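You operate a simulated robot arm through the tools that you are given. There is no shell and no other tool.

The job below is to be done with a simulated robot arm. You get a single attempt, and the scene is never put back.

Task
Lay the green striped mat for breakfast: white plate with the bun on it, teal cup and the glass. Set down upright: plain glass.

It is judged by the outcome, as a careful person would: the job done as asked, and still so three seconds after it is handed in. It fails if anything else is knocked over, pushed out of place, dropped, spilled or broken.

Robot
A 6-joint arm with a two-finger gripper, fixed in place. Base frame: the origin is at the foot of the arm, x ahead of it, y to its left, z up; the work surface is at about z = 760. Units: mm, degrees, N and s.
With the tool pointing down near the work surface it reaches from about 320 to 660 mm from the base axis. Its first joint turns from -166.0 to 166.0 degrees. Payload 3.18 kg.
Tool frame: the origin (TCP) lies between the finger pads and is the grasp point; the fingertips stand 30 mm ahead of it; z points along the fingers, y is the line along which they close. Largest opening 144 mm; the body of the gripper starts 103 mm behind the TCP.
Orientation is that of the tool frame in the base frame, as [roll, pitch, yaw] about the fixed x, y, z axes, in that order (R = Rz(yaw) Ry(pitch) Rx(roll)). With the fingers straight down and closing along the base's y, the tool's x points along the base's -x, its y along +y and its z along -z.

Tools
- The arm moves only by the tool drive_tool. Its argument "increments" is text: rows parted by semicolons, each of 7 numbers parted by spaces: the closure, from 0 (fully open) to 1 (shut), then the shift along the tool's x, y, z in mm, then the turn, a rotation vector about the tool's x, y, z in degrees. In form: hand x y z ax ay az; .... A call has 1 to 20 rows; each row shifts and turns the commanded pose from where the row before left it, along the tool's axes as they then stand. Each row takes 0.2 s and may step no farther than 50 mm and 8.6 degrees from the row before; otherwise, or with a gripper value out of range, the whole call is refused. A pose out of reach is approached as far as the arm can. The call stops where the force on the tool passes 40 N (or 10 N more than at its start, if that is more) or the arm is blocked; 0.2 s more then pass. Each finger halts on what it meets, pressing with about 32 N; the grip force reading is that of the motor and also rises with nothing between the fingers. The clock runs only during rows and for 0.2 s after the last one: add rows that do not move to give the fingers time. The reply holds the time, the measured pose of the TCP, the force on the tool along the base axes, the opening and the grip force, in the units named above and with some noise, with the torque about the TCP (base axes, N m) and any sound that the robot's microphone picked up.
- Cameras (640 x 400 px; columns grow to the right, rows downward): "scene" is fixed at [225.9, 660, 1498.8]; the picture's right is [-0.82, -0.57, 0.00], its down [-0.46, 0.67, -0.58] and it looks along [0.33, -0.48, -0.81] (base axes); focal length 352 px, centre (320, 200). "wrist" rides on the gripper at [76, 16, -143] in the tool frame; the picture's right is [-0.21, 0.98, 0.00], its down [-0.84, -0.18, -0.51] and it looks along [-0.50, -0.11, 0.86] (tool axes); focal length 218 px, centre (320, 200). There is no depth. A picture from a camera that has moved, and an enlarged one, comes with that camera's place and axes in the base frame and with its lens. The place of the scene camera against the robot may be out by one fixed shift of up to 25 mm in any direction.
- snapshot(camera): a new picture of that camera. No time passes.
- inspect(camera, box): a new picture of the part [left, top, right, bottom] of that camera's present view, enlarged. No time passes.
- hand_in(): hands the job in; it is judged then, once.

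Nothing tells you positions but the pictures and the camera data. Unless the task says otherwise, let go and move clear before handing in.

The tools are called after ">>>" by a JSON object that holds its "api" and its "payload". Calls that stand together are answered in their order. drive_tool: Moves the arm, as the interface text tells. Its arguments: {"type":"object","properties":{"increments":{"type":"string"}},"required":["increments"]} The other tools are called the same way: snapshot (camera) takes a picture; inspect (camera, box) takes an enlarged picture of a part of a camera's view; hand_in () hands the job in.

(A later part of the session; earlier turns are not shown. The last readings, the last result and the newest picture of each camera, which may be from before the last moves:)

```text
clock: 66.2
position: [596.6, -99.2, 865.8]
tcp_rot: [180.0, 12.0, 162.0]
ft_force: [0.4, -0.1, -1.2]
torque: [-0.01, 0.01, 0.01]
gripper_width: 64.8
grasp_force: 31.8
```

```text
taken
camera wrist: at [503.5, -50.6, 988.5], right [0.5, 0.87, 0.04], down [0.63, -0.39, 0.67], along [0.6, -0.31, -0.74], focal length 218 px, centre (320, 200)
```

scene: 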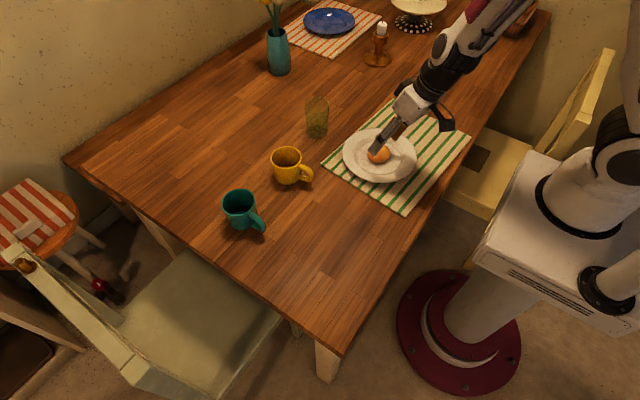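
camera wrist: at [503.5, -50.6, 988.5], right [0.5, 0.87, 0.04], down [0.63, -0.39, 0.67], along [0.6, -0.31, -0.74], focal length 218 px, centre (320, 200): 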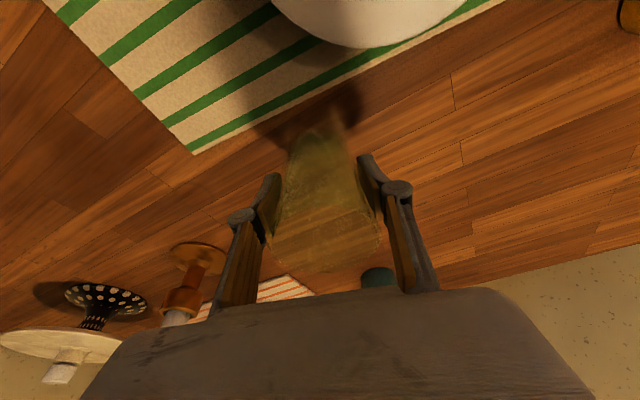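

>>> {"api": "drive_tool", "payload": {"increments": "0.59 16.2 -17.8 -3.4 0 0 0; 0.59 16.2 -17.8 -3.4 0 0 0; 0.59 16.2 -17.8 -3.4 0 0 0; 0.59 16.2 -17.8 -3.4 0 0 0; 0.59 16.2 -17.8 -3.4 0 0 0; 0.59 0 0 0 0 0 0"}}

>>> {"api": "snapshot", "payload": {"camera": "wrist"}}

>>> {"api": "inspect", "payload": {"camera": "scene", "box": [310, 60, 490, 220]}}

```text
clock: 67.6
position: [491.3, -158.9, 865.4]
tcp_rot: [-180.0, 12.0, 162.1]
ft_force: [-0.2, 0.4, -1.8]
torque: [0.0, 0.04, -0.01]
gripper_width: 64.7
grasp_force: 32.3
```

```text
taken
camera wrist: at [397.4, -110.8, 987.4], right [0.5, 0.87, 0.04], down [0.63, -0.39, 0.67], along [0.6, -0.31, -0.74], focal length 218 px, centre (320, 200)
```

wrist: 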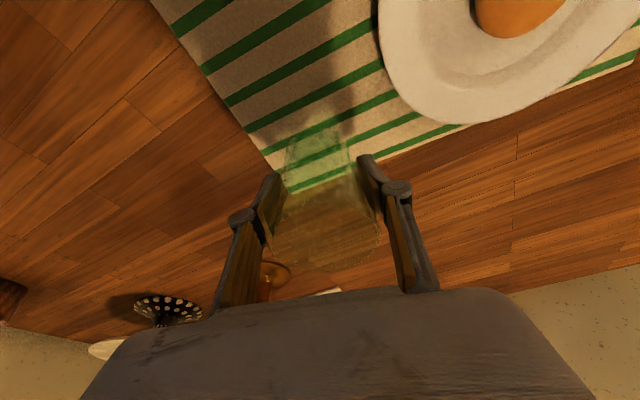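

```text
2.50 times, centred on (400, 140) of scene
camera zoom: at [225.9, 660.0, 1498.8], right [-0.82, -0.57, 0.0], down [-0.46, 0.67, -0.58], along [0.33, -0.48, -0.81], focal length 881 px, centre (120, 350)
```

zoom: 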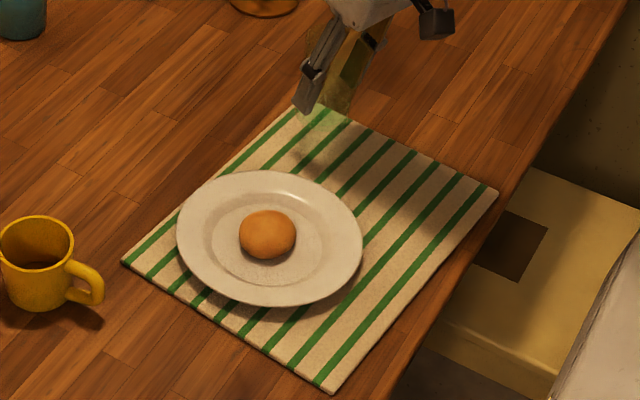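

The glass hangs over the free part of the mat, well inside the edges. I'll lower it gently.

>>> {"api": "drive_tool", "payload": {"increments": "0.59 2.8 0 13 0 0 0; 0.59 2.8 0 13 0 0 0; 0.59 2.3 0 10.8 0 0 0; 0.59 0 0 0 0 0 0"}}

>>> {"api": "inspect", "payload": {"camera": "scene", "box": [340, 70, 480, 170]}}

```text
clock: 68.6
position: [493.0, -158.6, 829.5]
tcp_rot: [179.9, 12.0, 162.1]
ft_force: [1.4, 0.6, -2.5]
torque: [0.02, 0.0, 0.01]
gripper_width: 64.9
grasp_force: 32.2
```

```text
4.00 times, centred on (410, 120) of scene
camera zoom: at [225.9, 660.0, 1498.8], right [-0.82, -0.57, 0.0], down [-0.46, 0.67, -0.58], along [0.33, -0.48, -0.81], focal length 1409 px, centre (-40, 520)
```

zoom: 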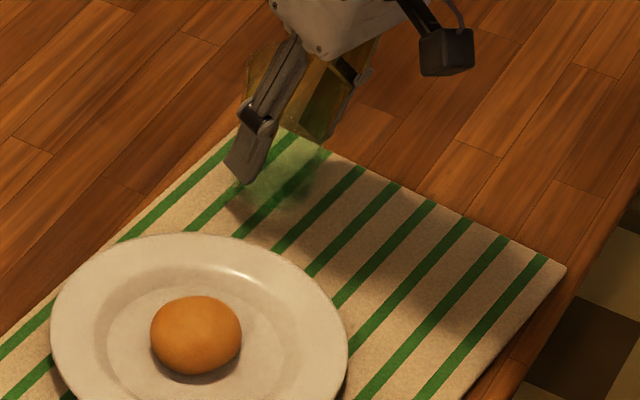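

>>> {"api": "drive_tool", "payload": {"increments": "0.59 0.5 0 2.4 0 0 0; 0.59 0.5 0 2.4 0 0 0; 0.59 0 0 0 0 0 0"}}

```text
clock: 69.4
position: [493.7, -158.2, 824.1]
tcp_rot: [-179.9, 12.2, 162.1]
ft_force: [-3.9, -1.6, 20.5]
torque: [-0.12, -0.19, 0.19]
gripper_width: 64.7
grasp_force: 31.9
```

The glass is in contact with the mat. I'll relieve a little pressure and open slowly.

>>> {"api": "drive_tool", "payload": {"increments": "0.59 -0.2 0 -0.8 0 0 0; 0.57 0 0 0 0 0 0; 0.55 0 0 0 0 0 0; 0.53 0 0 0 0 0 0; 0.5 0 0 0 0 0 0; 0.45 0 0 0 0 0 0; 0.45 0 0 0 0 0 0"}}

>>> {"api": "snapshot", "payload": {"camera": "wrist"}}

>>> {"api": "inspect", "payload": {"camera": "scene", "box": [340, 70, 480, 170]}}

```text
clock: 71.0
position: [494.0, -159.5, 821.8]
tcp_rot: [-179.9, 12.0, 162.1]
ft_force: [-0.5, -0.4, 0.2]
torque: [0.0, 0.02, 0.03]
gripper_width: 79.4
grasp_force: 0.0
```

```text
taken
camera wrist: at [399.5, -110.0, 945.7], right [0.5, 0.87, 0.04], down [0.63, -0.39, 0.67], along [0.6, -0.31, -0.74], focal length 218 px, centre (320, 200)
```

wrist: 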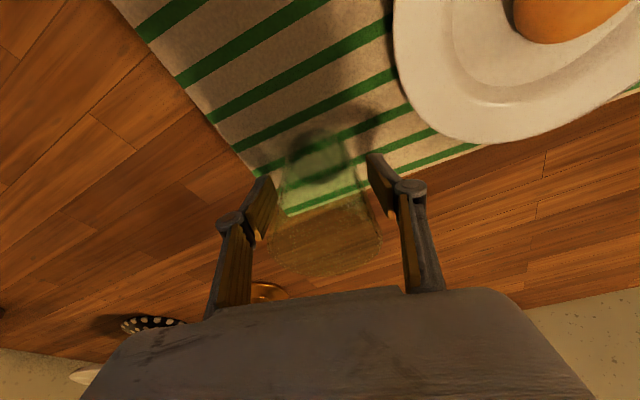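

```text
4.00 times, centred on (410, 120) of scene
camera zoom: at [225.9, 660.0, 1498.8], right [-0.82, -0.57, 0.0], down [-0.46, 0.67, -0.58], along [0.33, -0.48, -0.81], focal length 1409 px, centre (-40, 520)
```

zoom: 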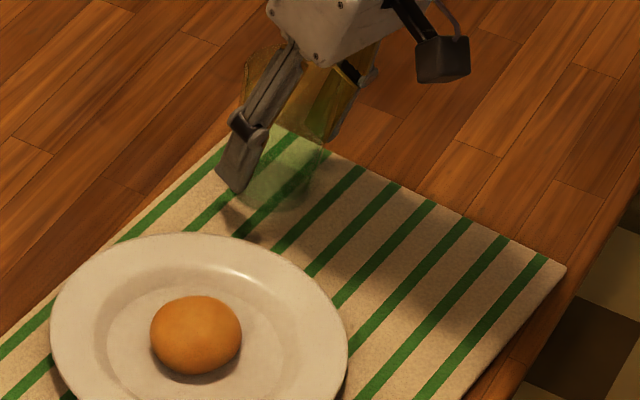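

The glass stands upright on the mat. I'll open wider and rise clear.

>>> {"api": "drive_tool", "payload": {"increments": "0.3 0 0 0 0 0 0; 0.15 0 0 0 0 0 0; 0.1 0 0 -15 0 0 0; 0.1 0 0 -30 0 0 0; 0.1 0 0 -45 0 0 0; 0.1 0 0 0 0 0 0"}}

>>> {"api": "snapshot", "payload": {"camera": "scene"}}

>>> {"api": "snapshot", "payload": {"camera": "wrist"}}

```text
clock: 72.4
position: [476.7, -152.2, 910.6]
tcp_rot: [-179.9, 12.0, 162.1]
ft_force: [-0.3, 0.1, 0.1]
torque: [-0.04, 0.0, 0.02]
gripper_width: 129.5
grasp_force: 0.0
```

```text
taken
```

scene: 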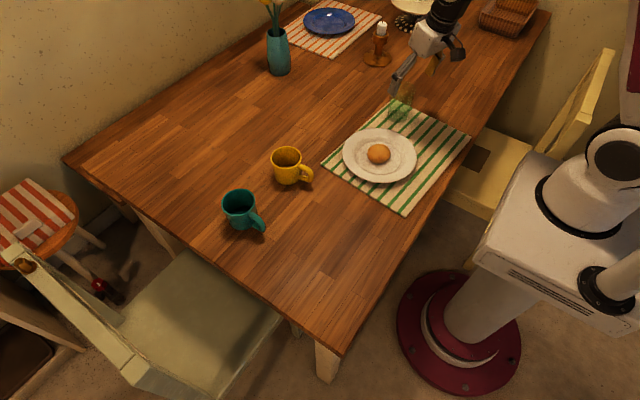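

```text
taken
camera wrist: at [382.9, -103.7, 1033.9], right [0.5, 0.87, 0.04], down [0.63, -0.39, 0.67], along [0.6, -0.31, -0.74], focal length 218 px, centre (320, 200)
```

wrist: 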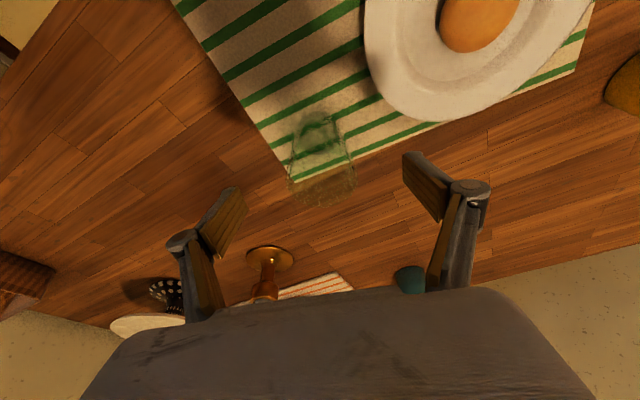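

The glass is standing on the mat. Next is the teal cup. I'll pull in, swing around toward it at height, and view it closely.

>>> {"api": "drive_tool", "payload": {"increments": "0.1 29.3 0 -6.2 0 0 0; 0.1 29.3 0 -6.2 0 0 0; 0.1 2.4 46 -0.5 -1.25 0 -5.87; 0.1 2.4 46 -0.5 -1.25 0 -5.87; 0.1 2.4 46 -0.5 -1.25 0 -5.87; 0.1 2.4 46 -0.5 -1.25 0 -5.87; 0 2.4 46 -0.5 -1.25 0 -5.87; 0 2.4 46 -0.5 -1.25 0 -5.87; 0 2.4 46 -0.5 -1.25 0 -5.87; 0 2.4 46 -0.5 -1.25 0 -5.87; 0 0 0 0 0 0 0"}}

>>> {"api": "snapshot", "payload": {"camera": "wrist"}}

```text
clock: 74.8
position: [376.3, 222.5, 913.6]
tcp_rot: [-179.9, 12.0, -149.9]
ft_force: [-0.2, -0.6, -0.3]
torque: [0.0, 0.04, -0.01]
gripper_width: 144.0
grasp_force: 0.0
```

```text
taken
camera wrist: at [279.1, 185.2, 1035.3], right [-0.31, 0.95, 0.04], down [0.71, 0.2, 0.67], along [0.63, 0.24, -0.74], focal length 218 px, centre (320, 200)
```

wrist: 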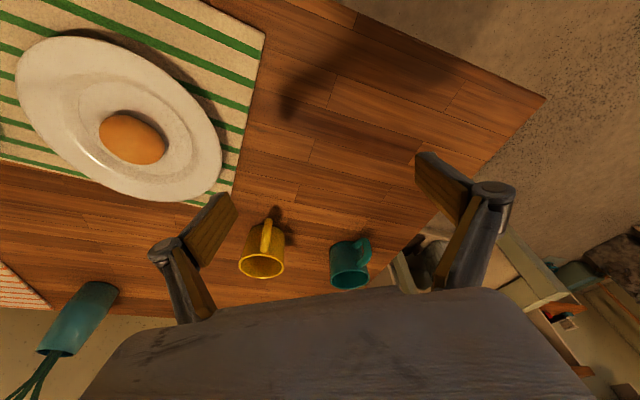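

>>> {"api": "drive_tool", "payload": {"increments": "0 0 0 0 0 -8 0; 0 0 0 0 0 -8 0; 0 -32.1 0 26.4 0 0 0; 0 -32.1 0 26.4 0 0 0; 0 -32.1 0 26.4 0 0 0; 0 -32.1 0 26.4 0 0 0; 0 0 0 0 0 0 0"}}

>>> {"api": "snapshot", "payload": {"camera": "wrist"}}

>>> {"api": "inspect", "payload": {"camera": "wrist", "box": [220, 130, 420, 290]}}

>>> {"api": "inspect", "payload": {"camera": "scene", "box": [200, 120, 400, 260]}}

```text
clock: 76.4
position: [534.8, 299.8, 884.4]
tcp_rot: [-166.4, 28.8, -130.5]
ft_force: [-0.6, 1.1, -0.7]
torque: [0.04, -0.12, -0.02]
gripper_width: 144.0
grasp_force: 0.1
out of reach, approached as far as the arm can: row 2
```

```text
taken
camera wrist: at [411.3, 232.8, 965.3], right [-0.53, 0.84, -0.1], down [0.36, 0.33, 0.87], along [0.77, 0.43, -0.48], focal length 218 px, centre (320, 200)
```

wrist: 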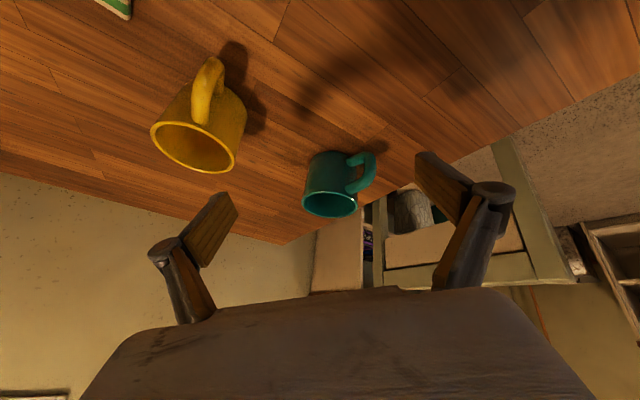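

```text
2.50 times, centred on (320, 210) of wrist
camera zoom: at [411.3, 232.8, 965.3], right [-0.53, 0.84, -0.1], down [0.36, 0.33, 0.87], along [0.77, 0.43, -0.48], focal length 546 px, centre (320, 175)
```

zoom: 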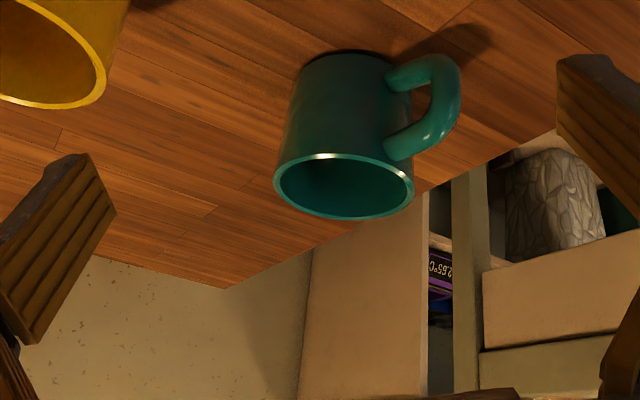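

```text
2.86 times, centred on (300, 190) of scene
camera zoom: at [225.9, 660.0, 1498.8], right [-0.82, -0.57, 0.0], down [-0.46, 0.67, -0.58], along [0.33, -0.48, -0.81], focal length 1006 px, centre (377, 229)
```

zoom: 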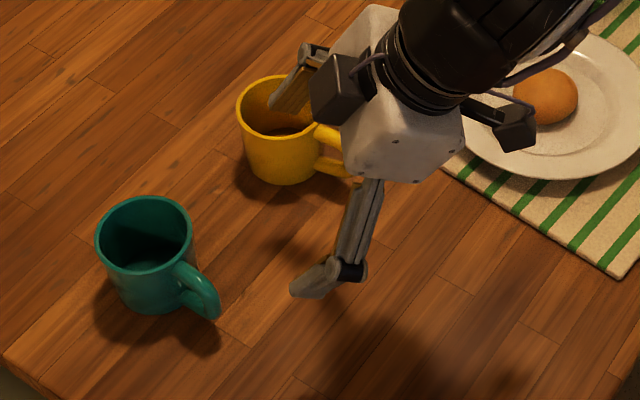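

The tilt near the inner region twisted the tool a bit. I'm well out now, so I'll correct the orientation to heading 14°, tilt 30°, which keeps the cup's handle between the fingers. Then I'll re-measure the cup.

>>> {"api": "drive_tool", "payload": {"increments": "0 0 0 0 1.04 0.62 7.68; 0 0 0 0 1.04 0.62 7.68; 0 0 0 0 1.04 0.62 7.68; 0 0 0 0 1.04 0.62 7.68; 0 0 0 0 0 0 0"}}

>>> {"api": "snapshot", "payload": {"camera": "wrist"}}

>>> {"api": "inspect", "payload": {"camera": "wrist", "box": [300, 90, 460, 230]}}

```text
clock: 77.6
position: [518.3, 308.6, 877.6]
tcp_rot: [169.6, 22.5, 176.3]
ft_force: [-0.2, 0.2, 0.6]
torque: [-0.01, 0.0, -0.03]
gripper_width: 144.0
grasp_force: 0.1
```

```text
taken
camera wrist: at [392.5, 306.6, 980.4], right [0.19, 0.95, 0.24], down [0.58, -0.31, 0.75], along [0.79, 0.0, -0.61], focal length 218 px, centre (320, 200)
```

wrist: 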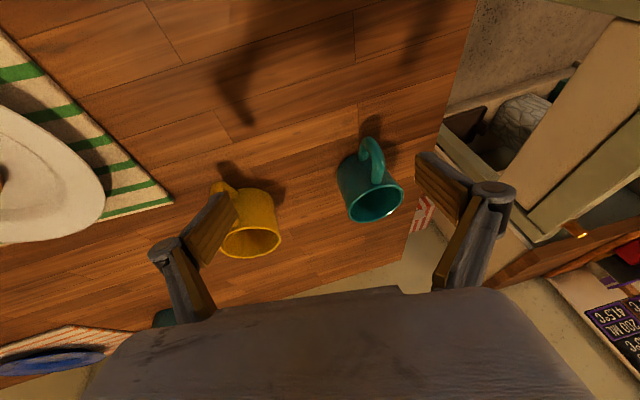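

```text
2.86 times, centred on (380, 160) of wrist
camera zoom: at [392.5, 306.6, 980.4], right [0.19, 0.95, 0.24], down [0.58, -0.31, 0.75], along [0.79, 0.0, -0.61], focal length 624 px, centre (149, 314)
```

zoom: 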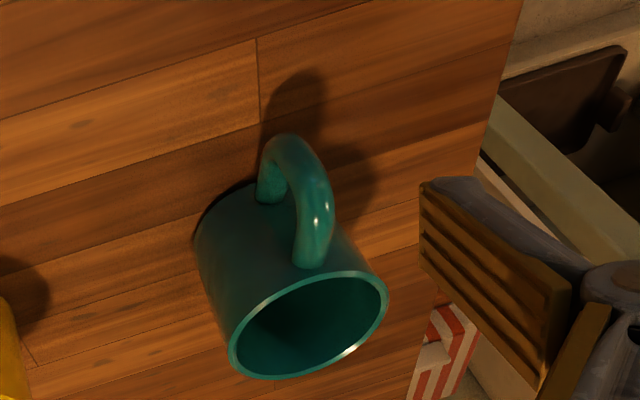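

>>> {"api": "drive_tool", "payload": {"increments": "0 0 0 0 0 0 0; 0 0 0 0 0 0 0; 0 0 0 0 0 0 0"}}

>>> {"api": "snapshot", "payload": {"camera": "wrist"}}

```text
clock: 78.4
position: [518.6, 307.4, 879.2]
tcp_rot: [169.5, 22.6, 176.4]
ft_force: [0.9, 0.4, -0.5]
torque: [-0.02, 0.01, -0.01]
gripper_width: 144.2
grasp_force: 0.1
```

```text
taken
camera wrist: at [392.5, 306.4, 980.3], right [0.18, 0.95, 0.24], down [0.58, -0.31, 0.75], along [0.79, 0.0, -0.61], focal length 218 px, centre (320, 200)
```

wrist: 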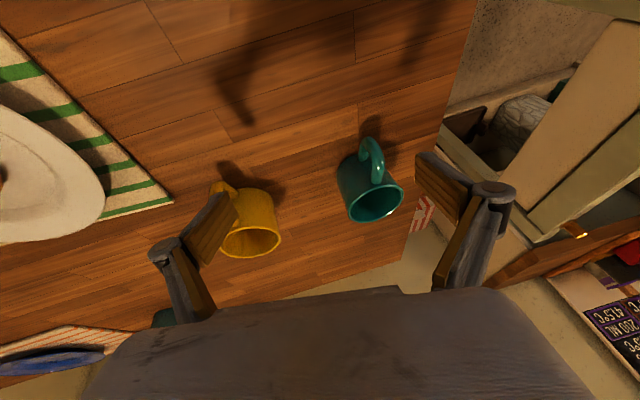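

The arm has settled and the cup is at about (632, 374), about 70 mm tall, with its handle pointing roughly −x. I'll set the tool to heading 14°, tilt 30°.

>>> {"api": "drive_tool", "payload": {"increments": "0 0 0 0 0.87 -1.96 -5.47; 0 0 0 0 0.87 -1.96 -5.47; 0 0 0 0 0.87 -1.96 -5.47; 0 0 0 0 0 0 0; 0 0 0 0 0 0 0"}}

```text
clock: 79.6
position: [517.5, 309.1, 879.7]
tcp_rot: [179.9, 30.0, -166.0]
ft_force: [-1.0, 1.0, -0.3]
torque: [0.02, 0.0, 0.01]
gripper_width: 144.0
grasp_force: 0.0
```

>>> {"api": "drive_tool", "payload": {"increments": "0 12.85 17.5 38.6 0 0 0; 0 12.85 17.5 38.6 0 0 0; 0 0 0 0 0 0 0"}}

>>> {"api": "snapshot", "payload": {"camera": "wrist"}}

>>> {"api": "inspect", "payload": {"camera": "scene", "box": [200, 130, 360, 270]}}

```text
clock: 80.4
position: [524.8, 346.8, 797.8]
tcp_rot: [179.9, 29.9, -166.0]
ft_force: [-0.3, 0.1, 0.0]
torque: [-0.02, 0.01, -0.01]
gripper_width: 143.8
grasp_force: 0.0
```

```text
taken
camera wrist: at [387.1, 328.6, 882.0], right [-0.06, 0.99, 0.1], down [0.51, -0.06, 0.86], along [0.86, 0.11, -0.5], focal length 218 px, centre (320, 200)
```

wrist: 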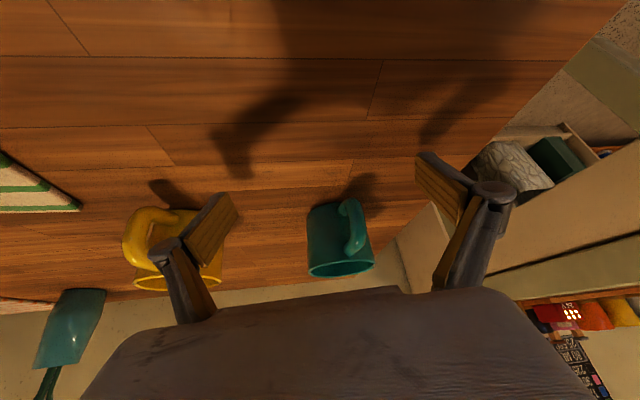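

```text
2.86 times, centred on (280, 200) of scene
camera zoom: at [225.9, 660.0, 1498.8], right [-0.82, -0.57, 0.0], down [-0.46, 0.67, -0.58], along [0.33, -0.48, -0.81], focal length 1006 px, centre (434, 200)
```

zoom: 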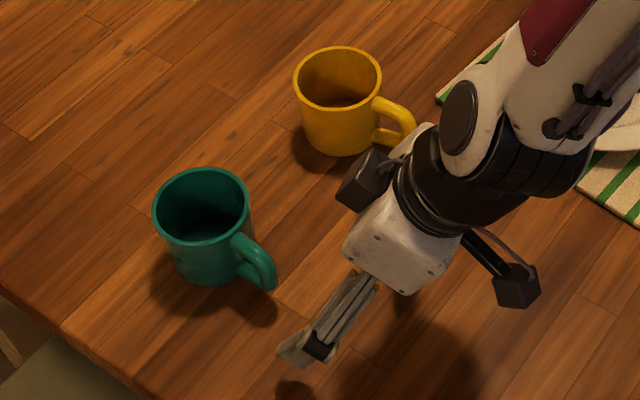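

The cup is lined up between the fingers. I'll advance toward it, first 70 mm, then check.

>>> {"api": "drive_tool", "payload": {"increments": "0 -20.7 0 10.8 0 0 0; 0 -20.7 0 10.8 0 0 0; 0 -20.7 0 10.8 0 0 0; 0 0 0 0 0 0 0"}}

>>> {"api": "snapshot", "payload": {"camera": "wrist"}}

>>> {"api": "inspect", "payload": {"camera": "scene", "box": [200, 130, 360, 270]}}

```text
clock: 81.4
position: [595.1, 364.0, 801.4]
tcp_rot: [180.0, 30.0, -165.9]
ft_force: [-0.3, 0.0, -0.4]
torque: [0.02, -0.01, -0.01]
gripper_width: 143.8
grasp_force: 0.0
```

```text
taken
camera wrist: at [457.1, 347.1, 885.9], right [-0.06, 0.99, 0.1], down [0.51, -0.06, 0.86], along [0.86, 0.11, -0.5], focal length 218 px, centre (320, 200)
```

wrist: 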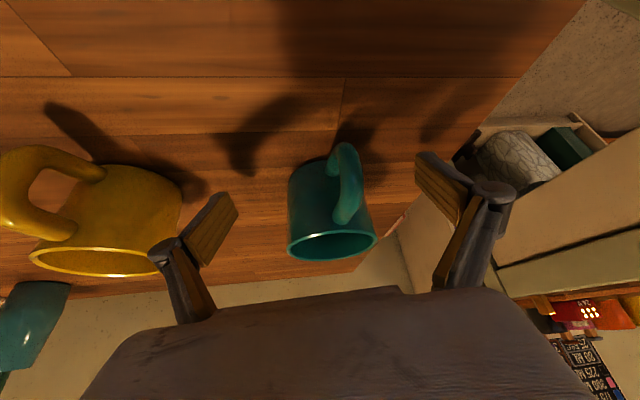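

```text
2.86 times, centred on (280, 200) of scene
camera zoom: at [225.9, 660.0, 1498.8], right [-0.82, -0.57, 0.0], down [-0.46, 0.67, -0.58], along [0.33, -0.48, -0.81], focal length 1006 px, centre (434, 200)
```

zoom: 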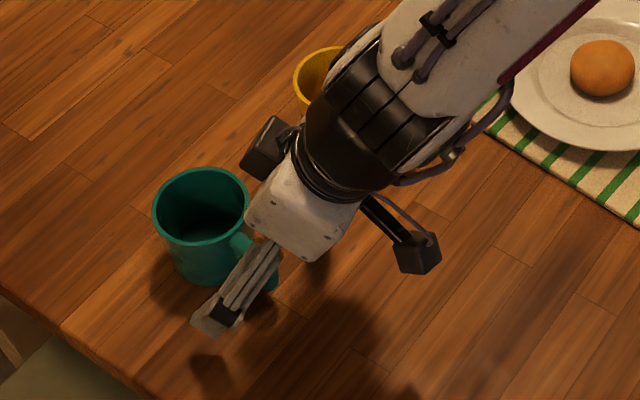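

>>> {"api": "drive_tool", "payload": {"increments": "0 -15.2 1 8.7 0 0 0; 0 -15.2 1 8.7 0 0 0; 0 0 0 0 0 0 0"}}

>>> {"api": "snapshot", "payload": {"camera": "wrist"}}

```text
clock: 82.2
position: [627.8, 374.4, 802.4]
tcp_rot: [-180.0, 30.0, -166.0]
ft_force: [-0.2, 0.1, 0.5]
torque: [0.02, 0.0, -0.01]
gripper_width: 144.0
grasp_force: 0.0
```

```text
taken
camera wrist: at [489.8, 357.3, 886.1], right [-0.06, 0.99, 0.1], down [0.51, -0.06, 0.86], along [0.86, 0.11, -0.5], focal length 218 px, centre (320, 200)
```

wrist: 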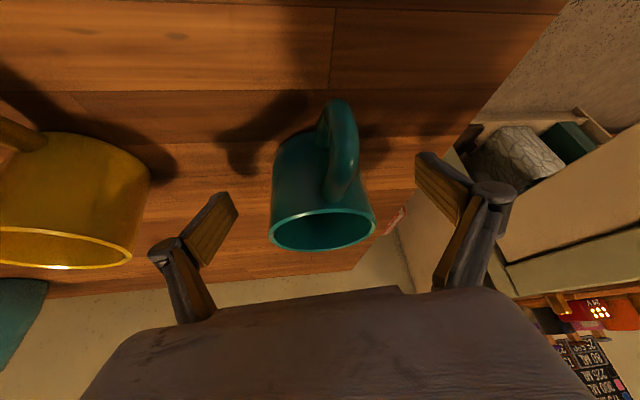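

The cup is centred between the fingers. I'll close gently.

>>> {"api": "drive_tool", "payload": {"increments": "0.2 0 0 0 0 0 0; 0.35 0 0 0 0 0 0; 0.42 0 0 0 0 0 0; 0.46 0 0 0 0 0 0; 0.49 0 0 0 0 0 0; 0.52 0 0 0 0 0 0; 0.52 0 0 0 0 0 0"}}

>>> {"api": "snapshot", "payload": {"camera": "wrist"}}

```text
clock: 83.8
position: [626.7, 374.1, 801.7]
tcp_rot: [-179.9, 30.1, -166.1]
ft_force: [0.1, -1.1, 0.5]
torque: [0.03, -0.01, 0.0]
gripper_width: 69.9
grasp_force: 0.4
```

```text
taken
camera wrist: at [489.6, 357.3, 886.1], right [-0.06, 0.99, 0.1], down [0.51, -0.06, 0.86], along [0.86, 0.11, -0.5], focal length 218 px, centre (320, 200)
```

wrist: 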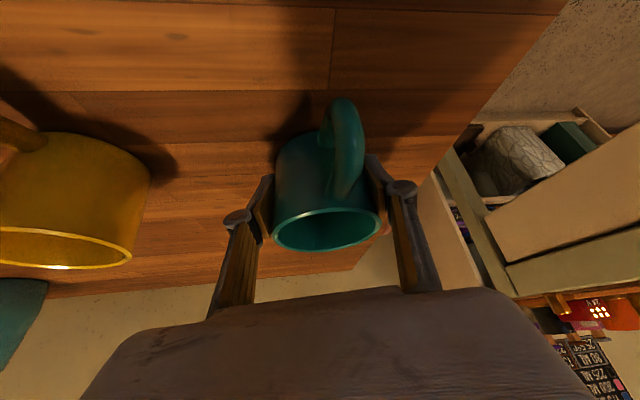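

>>> {"api": "drive_tool", "payload": {"increments": "0.535 0 0 0 0 0 0; 0.55 0 0 0 0 0 0; 0.56 0 0 0 0 0 0; 0.56 0 0 0 0 0 0"}}

>>> {"api": "snapshot", "payload": {"camera": "wrist"}}

```text
clock: 84.8
position: [625.2, 374.6, 801.0]
tcp_rot: [-180.0, 30.1, -166.0]
ft_force: [-0.6, -0.8, 0.5]
torque: [0.07, 0.06, 0.0]
gripper_width: 68.9
grasp_force: 32.1
```

```text
taken
camera wrist: at [489.6, 357.4, 886.1], right [-0.06, 0.99, 0.1], down [0.51, -0.06, 0.86], along [0.86, 0.11, -0.5], focal length 218 px, centre (320, 200)
```

wrist: 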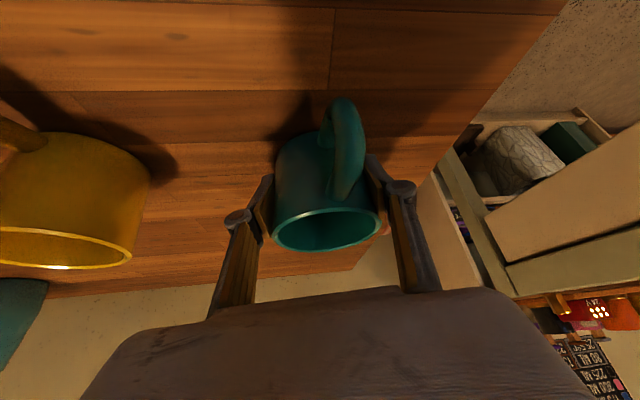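

>>> {"api": "drive_tool", "payload": {"increments": "0.56 -2 0 -3.5 0 0 0; 0.56 -4 0 -7 0 0 0; 0.56 -5 0 -8.7 0 0 0; 0.56 0 0 0 0 0 0"}}

>>> {"api": "snapshot", "payload": {"camera": "wrist"}}

>>> {"api": "inspect", "payload": {"camera": "scene", "box": [200, 130, 360, 270]}}

```text
clock: 85.8
position: [626.5, 374.7, 825.8]
tcp_rot: [-180.0, 30.1, -165.9]
ft_force: [0.3, 0.8, -2.4]
torque: [0.0, 0.01, 0.02]
gripper_width: 68.9
grasp_force: 32.1
```

```text
taken
camera wrist: at [488.8, 357.1, 909.4], right [-0.06, 0.99, 0.1], down [0.51, -0.06, 0.86], along [0.86, 0.11, -0.5], focal length 218 px, centre (320, 200)
```

wrist: 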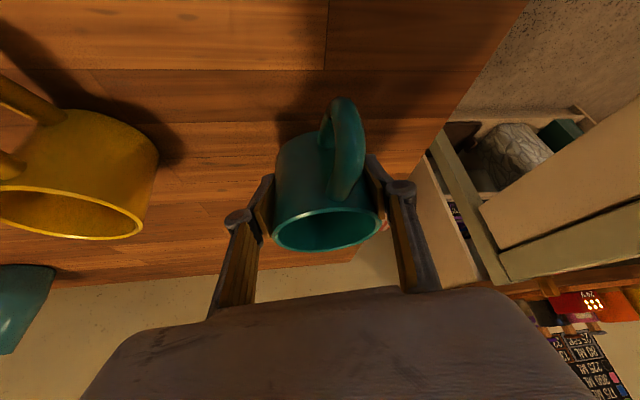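

```text
2.86 times, centred on (280, 200) of scene
camera zoom: at [225.9, 660.0, 1498.8], right [-0.82, -0.57, 0.0], down [-0.46, 0.67, -0.58], along [0.33, -0.48, -0.81], focal length 1006 px, centre (434, 200)
```

zoom: 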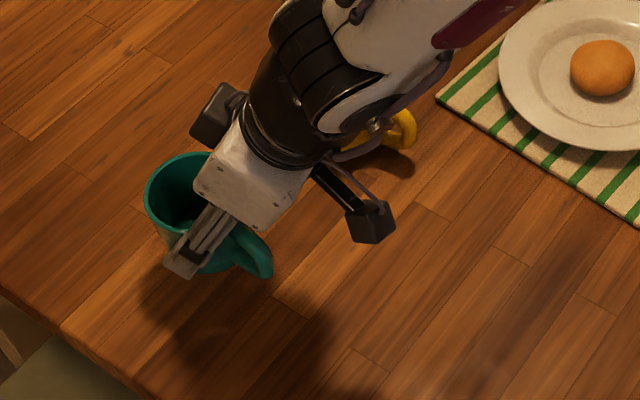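

The cup is lifted, with a bottom clearance of about 25 mm. The mat spot is too close in for this tilt, so I'll set the cup down at a free spot about (485, 305), then re-grasp it with the tool vertical.

>>> {"api": "drive_tool", "payload": {"increments": "0.56 22.2 -5.6 -12.8 0 0 0; 0.56 22.2 -5.6 -12.8 0 0 0; 0.56 22.2 -5.6 -12.8 0 0 0; 0.56 22.2 -5.6 -12.8 0 0 0; 0.56 22.2 -5.6 -12.8 0 0 0; 0.56 22.2 -5.6 -12.8 0 0 0; 0.56 0 0 0 0 0 0; 0.56 0 0 0 0 0 0"}}

>>> {"api": "snapshot", "payload": {"camera": "wrist"}}

>>> {"api": "snapshot", "payload": {"camera": "scene"}}

```text
clock: 87.6
position: [485.1, 302.2, 823.8]
tcp_rot: [-180.0, 30.0, -165.9]
ft_force: [0.4, -0.3, -2.3]
torque: [-0.01, -0.01, 0.01]
gripper_width: 68.7
grasp_force: 32.7
```

```text
taken
camera wrist: at [348.5, 285.4, 908.7], right [-0.06, 0.99, 0.1], down [0.51, -0.06, 0.86], along [0.86, 0.11, -0.5], focal length 218 px, centre (320, 200)
```

wrist: 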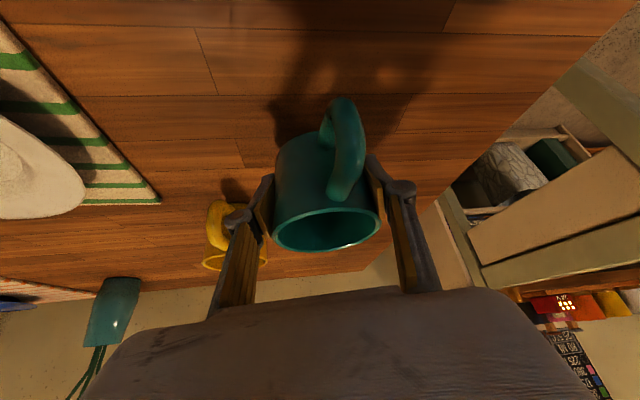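

```text
taken
```

scene: 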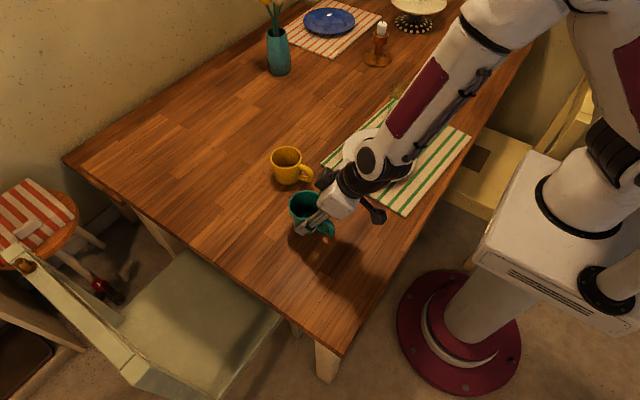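

>>> {"api": "drive_tool", "payload": {"increments": "0.56 4.5 0 7.8 0 0 0; 0.56 4.5 0 7.8 0 0 0; 0.56 1 0 1.7 0 0 0; 0.56 0 0 0 0 0 0"}}

```text
clock: 88.6
position: [487.0, 304.1, 804.8]
tcp_rot: [-179.9, 29.9, -166.0]
ft_force: [-0.4, 0.6, -1.3]
torque: [0.0, -0.04, 0.03]
gripper_width: 69.0
grasp_force: 31.7
```

>>> {"api": "drive_tool", "payload": {"increments": "0.56 0.75 0 1.3 0 0 0; 0.56 0.75 0 1.3 0 0 0; 0.56 0 0 0 0 0 0"}}

```text
clock: 89.4
position: [486.9, 302.9, 801.9]
tcp_rot: [180.0, 30.0, -165.9]
ft_force: [-2.9, 1.0, 4.4]
torque: [0.19, 0.16, 0.06]
gripper_width: 69.0
grasp_force: 32.1
```

The cup has touched down. I'll open slowly and check that it stands.

>>> {"api": "drive_tool", "payload": {"increments": "0.55 0 0 0 0 0 0; 0.53 0 0 0 0 0 0; 0.51 0 0 0 0 0 0; 0.48 0 0 0 0 0 0; 0.4 0 0 0 0 0 0; 0.3 0 0 0 0 0 0; 0.3 0 0 0 0 0 0"}}

>>> {"api": "snapshot", "payload": {"camera": "wrist"}}

>>> {"api": "inspect", "payload": {"camera": "scene", "box": [240, 130, 400, 270]}}

```text
clock: 91.0
position: [486.8, 303.7, 801.4]
tcp_rot: [-180.0, 30.0, -165.9]
ft_force: [0.0, -0.8, -0.6]
torque: [0.0, -0.01, 0.0]
gripper_width: 100.7
grasp_force: 0.1
```

```text
taken
camera wrist: at [349.7, 286.5, 885.8], right [-0.06, 0.99, 0.1], down [0.51, -0.06, 0.86], along [0.86, 0.11, -0.5], focal length 218 px, centre (320, 200)
```

wrist: 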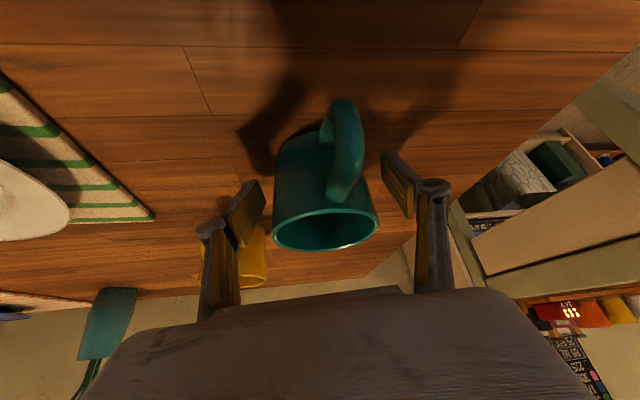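

```text
2.86 times, centred on (320, 200) of scene
camera zoom: at [225.9, 660.0, 1498.8], right [-0.82, -0.57, 0.0], down [-0.46, 0.67, -0.58], along [0.33, -0.48, -0.81], focal length 1006 px, centre (320, 200)
```

zoom: 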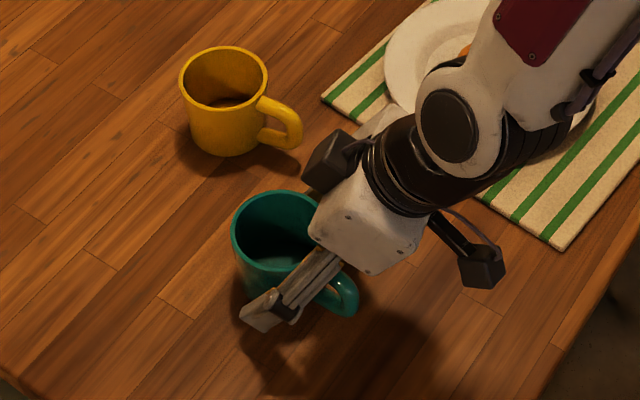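

The cup stands at the interim spot. I'll retreat up and back and bring the tool to vertical.

>>> {"api": "drive_tool", "payload": {"increments": "0.1 0 0 0 0 0 0; 0 0 0 -30 0 0 0; 0 0 0 -40 0 0 0; 0 0 0 -35 0 0 0; 0 0 0 0 0 7.5 0; 0 0 0 0 0 7.5 0; 0 0 0 0 0 7.5 0; 0 0 0 0 0 7.5 0; 0 0 0 0 0 0 0; 0 0 0 0 0 0 0"}}

>>> {"api": "snapshot", "payload": {"camera": "wrist"}}

>>> {"api": "snapshot", "payload": {"camera": "scene"}}

```text
clock: 93.2
position: [428.3, 287.2, 881.7]
tcp_rot: [-177.7, 12.4, -166.3]
ft_force: [0.7, -1.0, 0.2]
torque: [0.04, 0.0, 0.0]
gripper_width: 144.0
grasp_force: 0.1
out of reach, approached as far as the arm can: row 5, 7, 8
```

```text
taken
camera wrist: at [321.0, 284.9, 1003.1], right [-0.03, 1.0, 0.01], down [0.73, 0.02, 0.68], along [0.68, 0.02, -0.73], focal length 218 px, centre (320, 200)
```

wrist: 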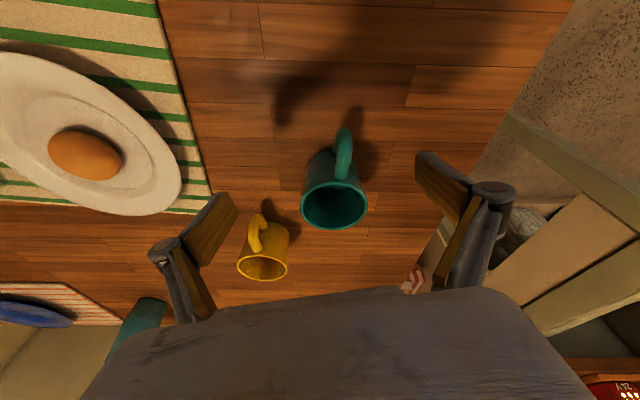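

```text
taken
```

scene: 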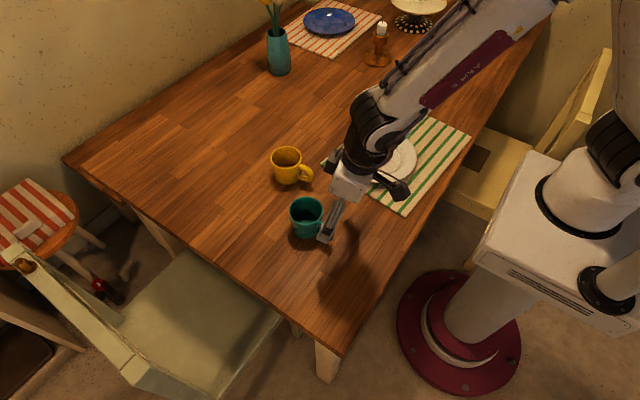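

>>> {"api": "drive_tool", "payload": {"increments": "0 0 0 0 -1.13 6.2 0; 0 0 0 0 -1.13 6.2 0; 0 0 0 0 0 0 0; 0 0 0 0 0 0 0"}}

>>> {"api": "snapshot", "payload": {"camera": "wrist"}}

>>> {"api": "inspect", "payload": {"camera": "wrist", "box": [260, 110, 420, 270]}}

```text
clock: 94.2
position: [428.1, 287.6, 882.7]
tcp_rot: [-177.6, 12.4, -166.3]
ft_force: [0.3, -0.9, 0.1]
torque: [-0.02, 0.03, -0.02]
gripper_width: 143.9
grasp_force: 0.1
out of reach, approached as far as the arm can: row 1, 2
```

```text
taken
camera wrist: at [321.1, 284.9, 1003.1], right [-0.03, 1.0, 0.01], down [0.73, 0.02, 0.68], along [0.68, 0.02, -0.73], focal length 218 px, centre (320, 200)
```

wrist: 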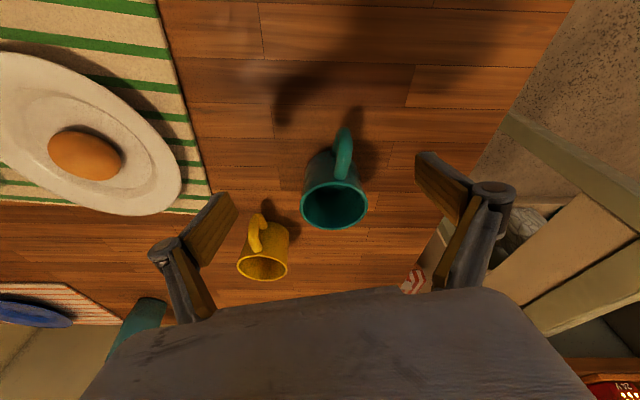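

```text
2.50 times, centred on (340, 190) of wrist
camera zoom: at [321.1, 284.9, 1003.1], right [-0.03, 1.0, 0.01], down [0.73, 0.02, 0.68], along [0.68, 0.02, -0.73], focal length 546 px, centre (270, 225)
```

zoom: 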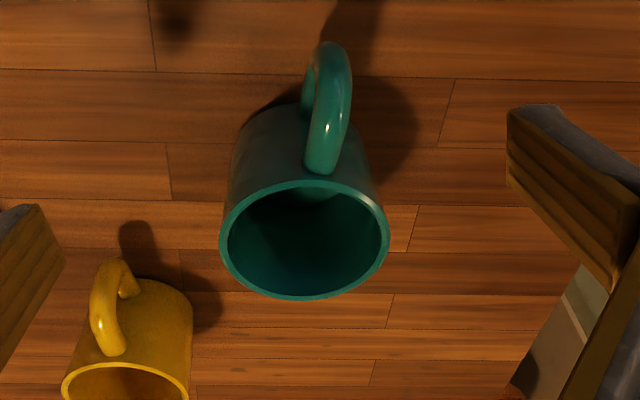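

The wrist is stuck near an alignment singularity at this close radius. I'll move outward, above the cup, where the wrist is freer, and un-tilt there.

>>> {"api": "drive_tool", "payload": {"increments": "0 -19.5 7.4 4 0 0 0; 0 -19.5 7.4 4 0 0 0; 0 -19.5 7.4 4 0 0 0; 0 0 0 0 0 0 0; 0 0 0 0 0 0 0"}}

```text
clock: 95.4
position: [475.1, 322.6, 875.1]
tcp_rot: [-176.8, 13.1, -166.3]
ft_force: [-0.4, 0.5, -0.3]
torque: [-0.02, 0.01, 0.04]
gripper_width: 144.1
grasp_force: 0.0
out of reach, approached as far as the arm can: row 2, 3
```

>>> {"api": "drive_tool", "payload": {"increments": "0 0 0 0 -0.7 4 0; 0 0 0 0 -0.7 4 0; 0 0 0 0 0 0 0; 0 0 0 0 0 0 0"}}

>>> {"api": "snapshot", "payload": {"camera": "wrist"}}

>>> {"api": "snapshot", "payload": {"camera": "scene"}}

```text
clock: 96.4
position: [475.3, 322.2, 875.5]
tcp_rot: [-176.8, 13.2, -166.2]
ft_force: [0.4, 0.1, -0.3]
torque: [-0.01, -0.04, 0.02]
gripper_width: 144.0
grasp_force: 0.0
out of reach, approached as far as the arm can: row 1, 2
```

```text
taken
camera wrist: at [366.0, 321.0, 994.9], right [-0.02, 1.0, -0.01], down [0.72, 0.02, 0.7], along [0.7, 0.01, -0.72], focal length 218 px, centre (320, 200)
```

wrist: 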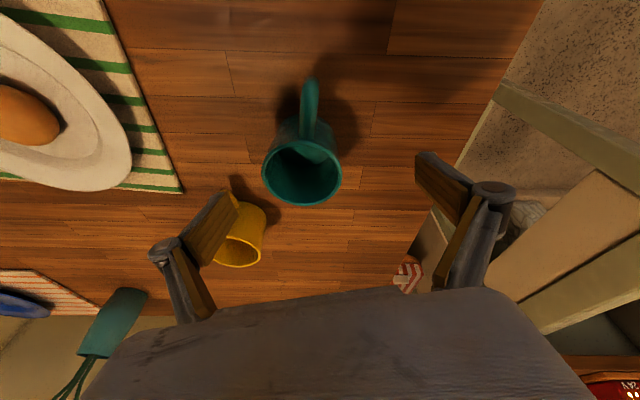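

```text
taken
```

scene: 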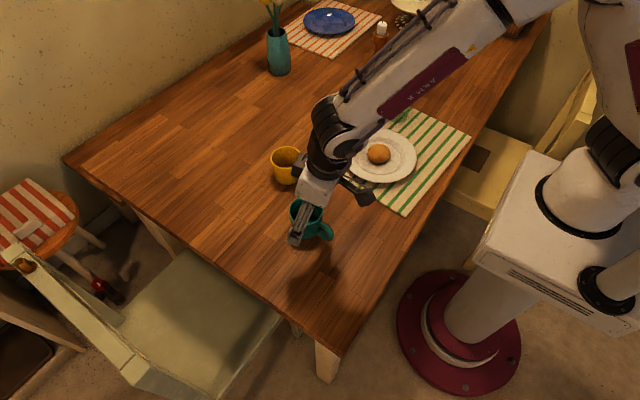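

>>> {"api": "drive_tool", "payload": {"increments": "0 0 0 0 -1.52 -0.36 -6.48; 0 0 0 0 -1.52 -0.36 -6.48; 0 0 0 0 -1.52 -0.36 -6.48; 0 0 0 0 0 0 0; 0 0 0 0 0 0 0"}}

>>> {"api": "snapshot", "payload": {"camera": "wrist"}}

```text
clock: 97.6
position: [456.3, 323.0, 856.7]
tcp_rot: [-175.0, 14.2, -146.2]
ft_force: [0.3, 0.1, 0.1]
torque: [0.03, 0.01, -0.02]
gripper_width: 144.1
grasp_force: 0.0
out of reach, approached as far as the arm can: row 1, 2, 3
```

```text
taken
camera wrist: at [350.2, 286.7, 973.8], right [-0.36, 0.93, -0.03], down [0.65, 0.27, 0.71], along [0.67, 0.23, -0.7], focal length 218 px, centre (320, 200)
```

wrist: 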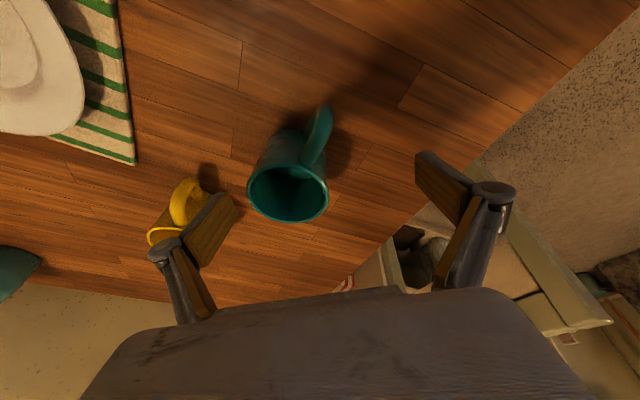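

The arm drifted down a bit near the cup, with no contact. I'll rise and back off carefully.

>>> {"api": "drive_tool", "payload": {"increments": "0 9.7 -2.1 -22.9 0 0 0; 0 0 0 0 0 0 0"}}

```text
clock: 98.2
position: [437.1, 313.6, 869.7]
tcp_rot: [-175.2, 13.9, -146.1]
ft_force: [0.0, -0.2, 0.5]
torque: [-0.01, -0.02, 0.02]
gripper_width: 143.6
grasp_force: 0.1
out of reach, approached as far as the arm can: row 1
```

>>> {"api": "drive_tool", "payload": {"increments": "0 21.7 -2.2 -14.6 0 0 0; 0 21.7 -2.2 -14.6 0 0 0; 0 21.7 -2.2 -14.6 0 0 0; 0 21.7 -2.2 -14.6 0 0 0; 0 0 0 0 0 0 0; 0 0 0 0 0 0 0"}}

>>> {"api": "snapshot", "payload": {"camera": "scene"}}

```text
clock: 99.6
position: [347.4, 255.5, 897.1]
tcp_rot: [-176.6, 13.3, -146.2]
ft_force: [-0.7, -0.7, 0.6]
torque: [-0.02, -0.02, -0.01]
gripper_width: 144.1
grasp_force: 0.0
out of reach, approached as far as the arm can: row 1, 2
```

```text
taken
```

scene: 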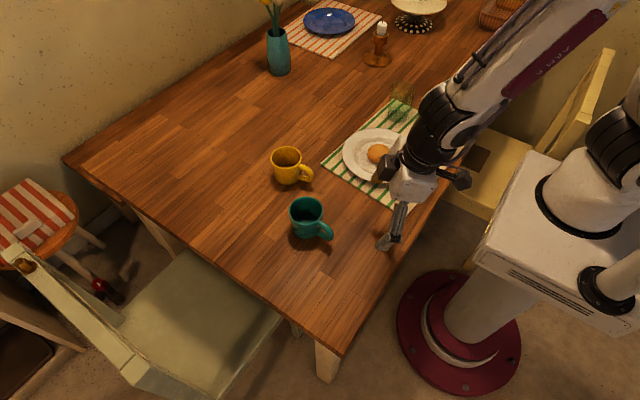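

>>> {"api": "drive_tool", "payload": {"increments": "0 0 0 0 -1.11 4.43 0; 0 0 0 0 -1.11 4.43 0; 0 0 0 0 -1.11 4.43 0; 0 0 0 0 0 0 0; 0 0 0 0 0 0 0"}}

```text
clock: 100.8
position: [334.4, 254.6, 873.8]
tcp_rot: [-175.3, 8.4, -146.5]
ft_force: [0.1, 0.5, 0.2]
torque: [-0.01, 0.02, -0.04]
gripper_width: 144.0
grasp_force: 0.0
out of reach, approached as far as the arm can: row 1, 2, 3
```

The wrist has flipped into an awkward configuration with a joint near its limit. In free air I'll unwind it by swinging the tool around the forearm axis, sideways to the right and then outward, while keeping the wrist in place.

>>> {"api": "drive_tool", "payload": {"increments": "0 -22.4 -28.9 -2.6 6.38 -4.94 0; 0 -19.7 -27.2 -2.1 6.0 -4.36 0; 0 -26.2 -21 -2.2 4.63 -5.8 0; 0 0 0 0 0 0 0"}}

>>> {"api": "snapshot", "payload": {"camera": "scene"}}

```text
clock: 101.8
position: [425.9, 229.3, 909.6]
tcp_rot: [-157.1, 23.0, -142.4]
ft_force: [-0.1, 0.4, -0.7]
torque: [-0.01, 0.02, 0.01]
gripper_width: 143.8
grasp_force: 0.2
```

```text
taken
```

scene: 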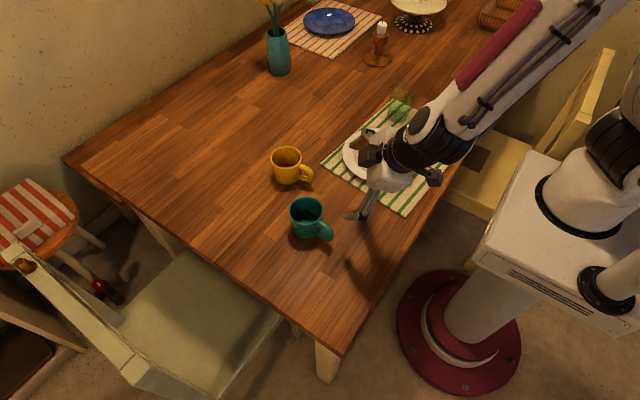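

The unwinding goes smoothly with no limit flags. I'll continue.

>>> {"api": "drive_tool", "payload": {"increments": "0 -30.9 -13.4 -2.1 2.96 -6.82 0; 0 -33.3 -4.7 -2.1 1.05 -7.35 0; 0 -33.3 4.3 -2.1 -0.93 -7.25 0; 0 -31 12.9 -2.1 -2.78 -6.7 0; 0 0 0 0 0 0 0"}}

>>> {"api": "snapshot", "payload": {"camera": "scene"}}

```text
clock: 103.0
position: [502.4, 300.2, 983.0]
tcp_rot: [-146.5, 47.3, -125.1]
ft_force: [0.4, 0.6, 0.2]
torque: [0.01, 0.0, -0.02]
gripper_width: 143.8
grasp_force: 0.1
```

```text
taken
```

scene: 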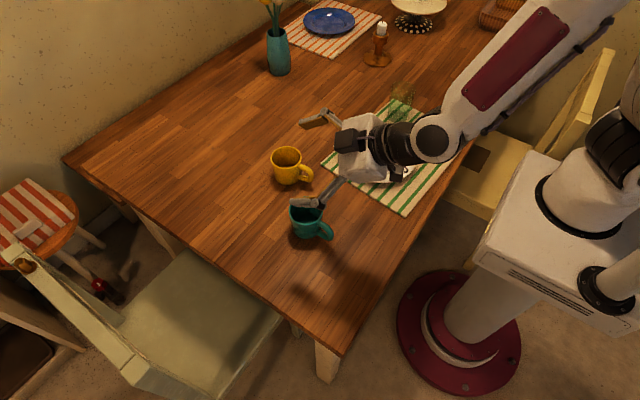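

>>> {"api": "drive_tool", "payload": {"increments": "0 -26.6 20.6 -2.1 -4.42 -5.69 0; 0 -20.2 26.8 -2 -5.74 -4.31 0; 0 -11.9 29.4 -1.8 -6.29 -2.54 0; 0 0 0 0 0 0 0; 0 0 0 0 0 0 0"}}

>>> {"api": "snapshot", "payload": {"camera": "scene"}}

>>> {"api": "snapshot", "payload": {"camera": "wrist"}}

```text
clock: 104.2
position: [474.3, 390.2, 1007.2]
tcp_rot: [-154.4, 58.0, -114.1]
ft_force: [-0.1, 0.5, -0.3]
torque: [-0.01, 0.01, -0.02]
gripper_width: 144.0
grasp_force: 0.1
```

```text
taken
```

scene: 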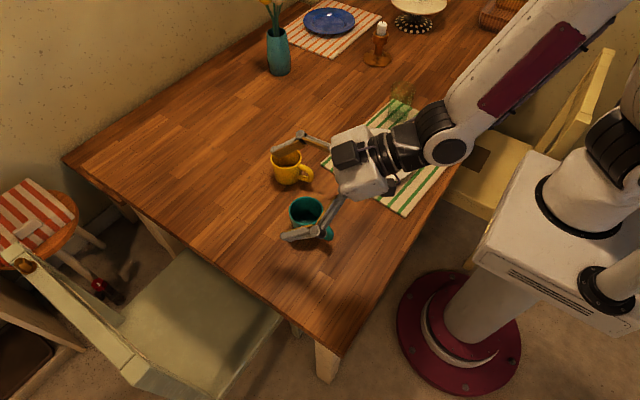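

```text
taken
camera wrist: at [345.9, 290.6, 1006.3], right [-0.61, 0.79, -0.05], down [-0.06, 0.02, 1.0], along [0.79, 0.61, 0.03], focal length 218 px, centre (320, 200)
```

wrist: 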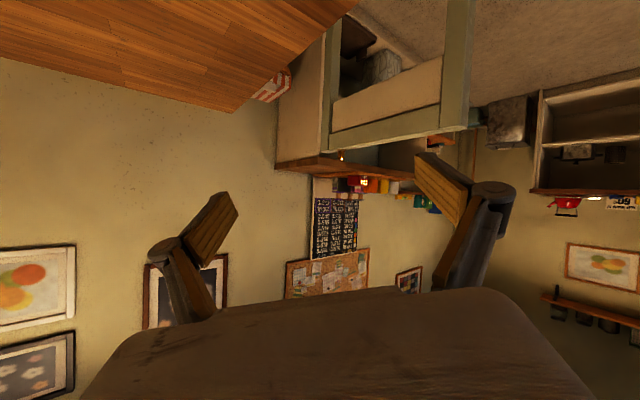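

All steps went through. Now I'll level the tool's roll, align it with the arm plane, and bring it straight down through to vertical.

>>> {"api": "drive_tool", "payload": {"increments": "0 0 0 0 0 0 7.55; 0 0 0 0 0 0 7.55; 0 0 17.9 -0.7 -3.95 0 -2.15; 0 36.2 0 -2.5 0 8 0; 0 36.2 0 -2.5 0 8 0; 0 0 0 0 0 0 0"}}

```text
clock: 105.6
position: [430.8, 378.8, 949.2]
tcp_rot: [-179.9, 45.3, -139.1]
ft_force: [0.2, -0.6, 1.0]
torque: [0.01, -0.01, -0.02]
gripper_width: 144.1
grasp_force: 0.0
```

>>> {"api": "drive_tool", "payload": {"increments": "0 38.4 0 -2.9 0 8.5 0; 0 38.4 0 -2.9 0 8.5 0; 0 38.4 0 -2.9 0 8.5 0; 0 0 0 0 0 0 0; 0 0 0 0 0 0 0"}}

>>> {"api": "snapshot", "payload": {"camera": "scene"}}

```text
clock: 106.8
position: [364.8, 318.5, 893.0]
tcp_rot: [-179.9, 20.0, -139.2]
ft_force: [-0.2, -0.3, -0.8]
torque: [-0.02, 0.05, -0.02]
gripper_width: 143.9
grasp_force: 0.0
out of reach, approached as far as the arm can: row 2
```

```text
taken
```

scene: 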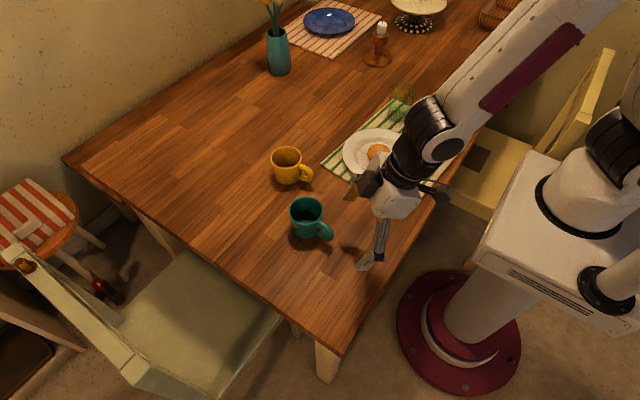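

It passed through cleanly. I'll continue to vertical.

>>> {"api": "drive_tool", "payload": {"increments": "0 38.4 0 -2.9 0 8.5 0; 0 38.4 0 -2.9 0 8.5 0; 0 13 0 -0.3 0 3 0; 0 0 0 0 0 0 0; 0 0 0 0 0 0 0"}}

>>> {"api": "snapshot", "payload": {"camera": "scene"}}

>>> {"api": "snapshot", "payload": {"camera": "wrist"}}

```text
clock: 108.0
position: [299.4, 261.9, 876.1]
tcp_rot: [179.9, 0.0, -139.2]
ft_force: [0.7, 0.3, 0.1]
torque: [0.01, -0.01, 0.0]
gripper_width: 143.8
grasp_force: 0.0
```

```text
taken
```

scene: 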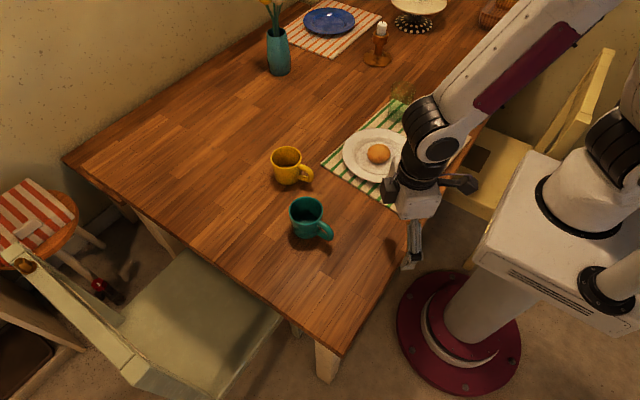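

```text
taken
camera wrist: at [231.2, 224.9, 1018.9], right [-0.48, 0.88, 0.0], down [0.76, 0.41, 0.51], along [0.45, 0.24, -0.86], focal length 218 px, centre (320, 200)
```

wrist: 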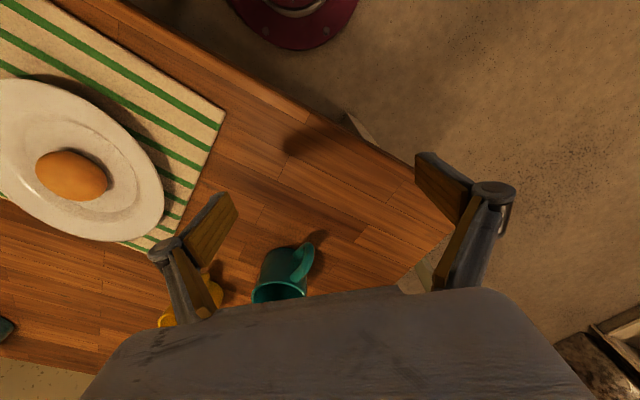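

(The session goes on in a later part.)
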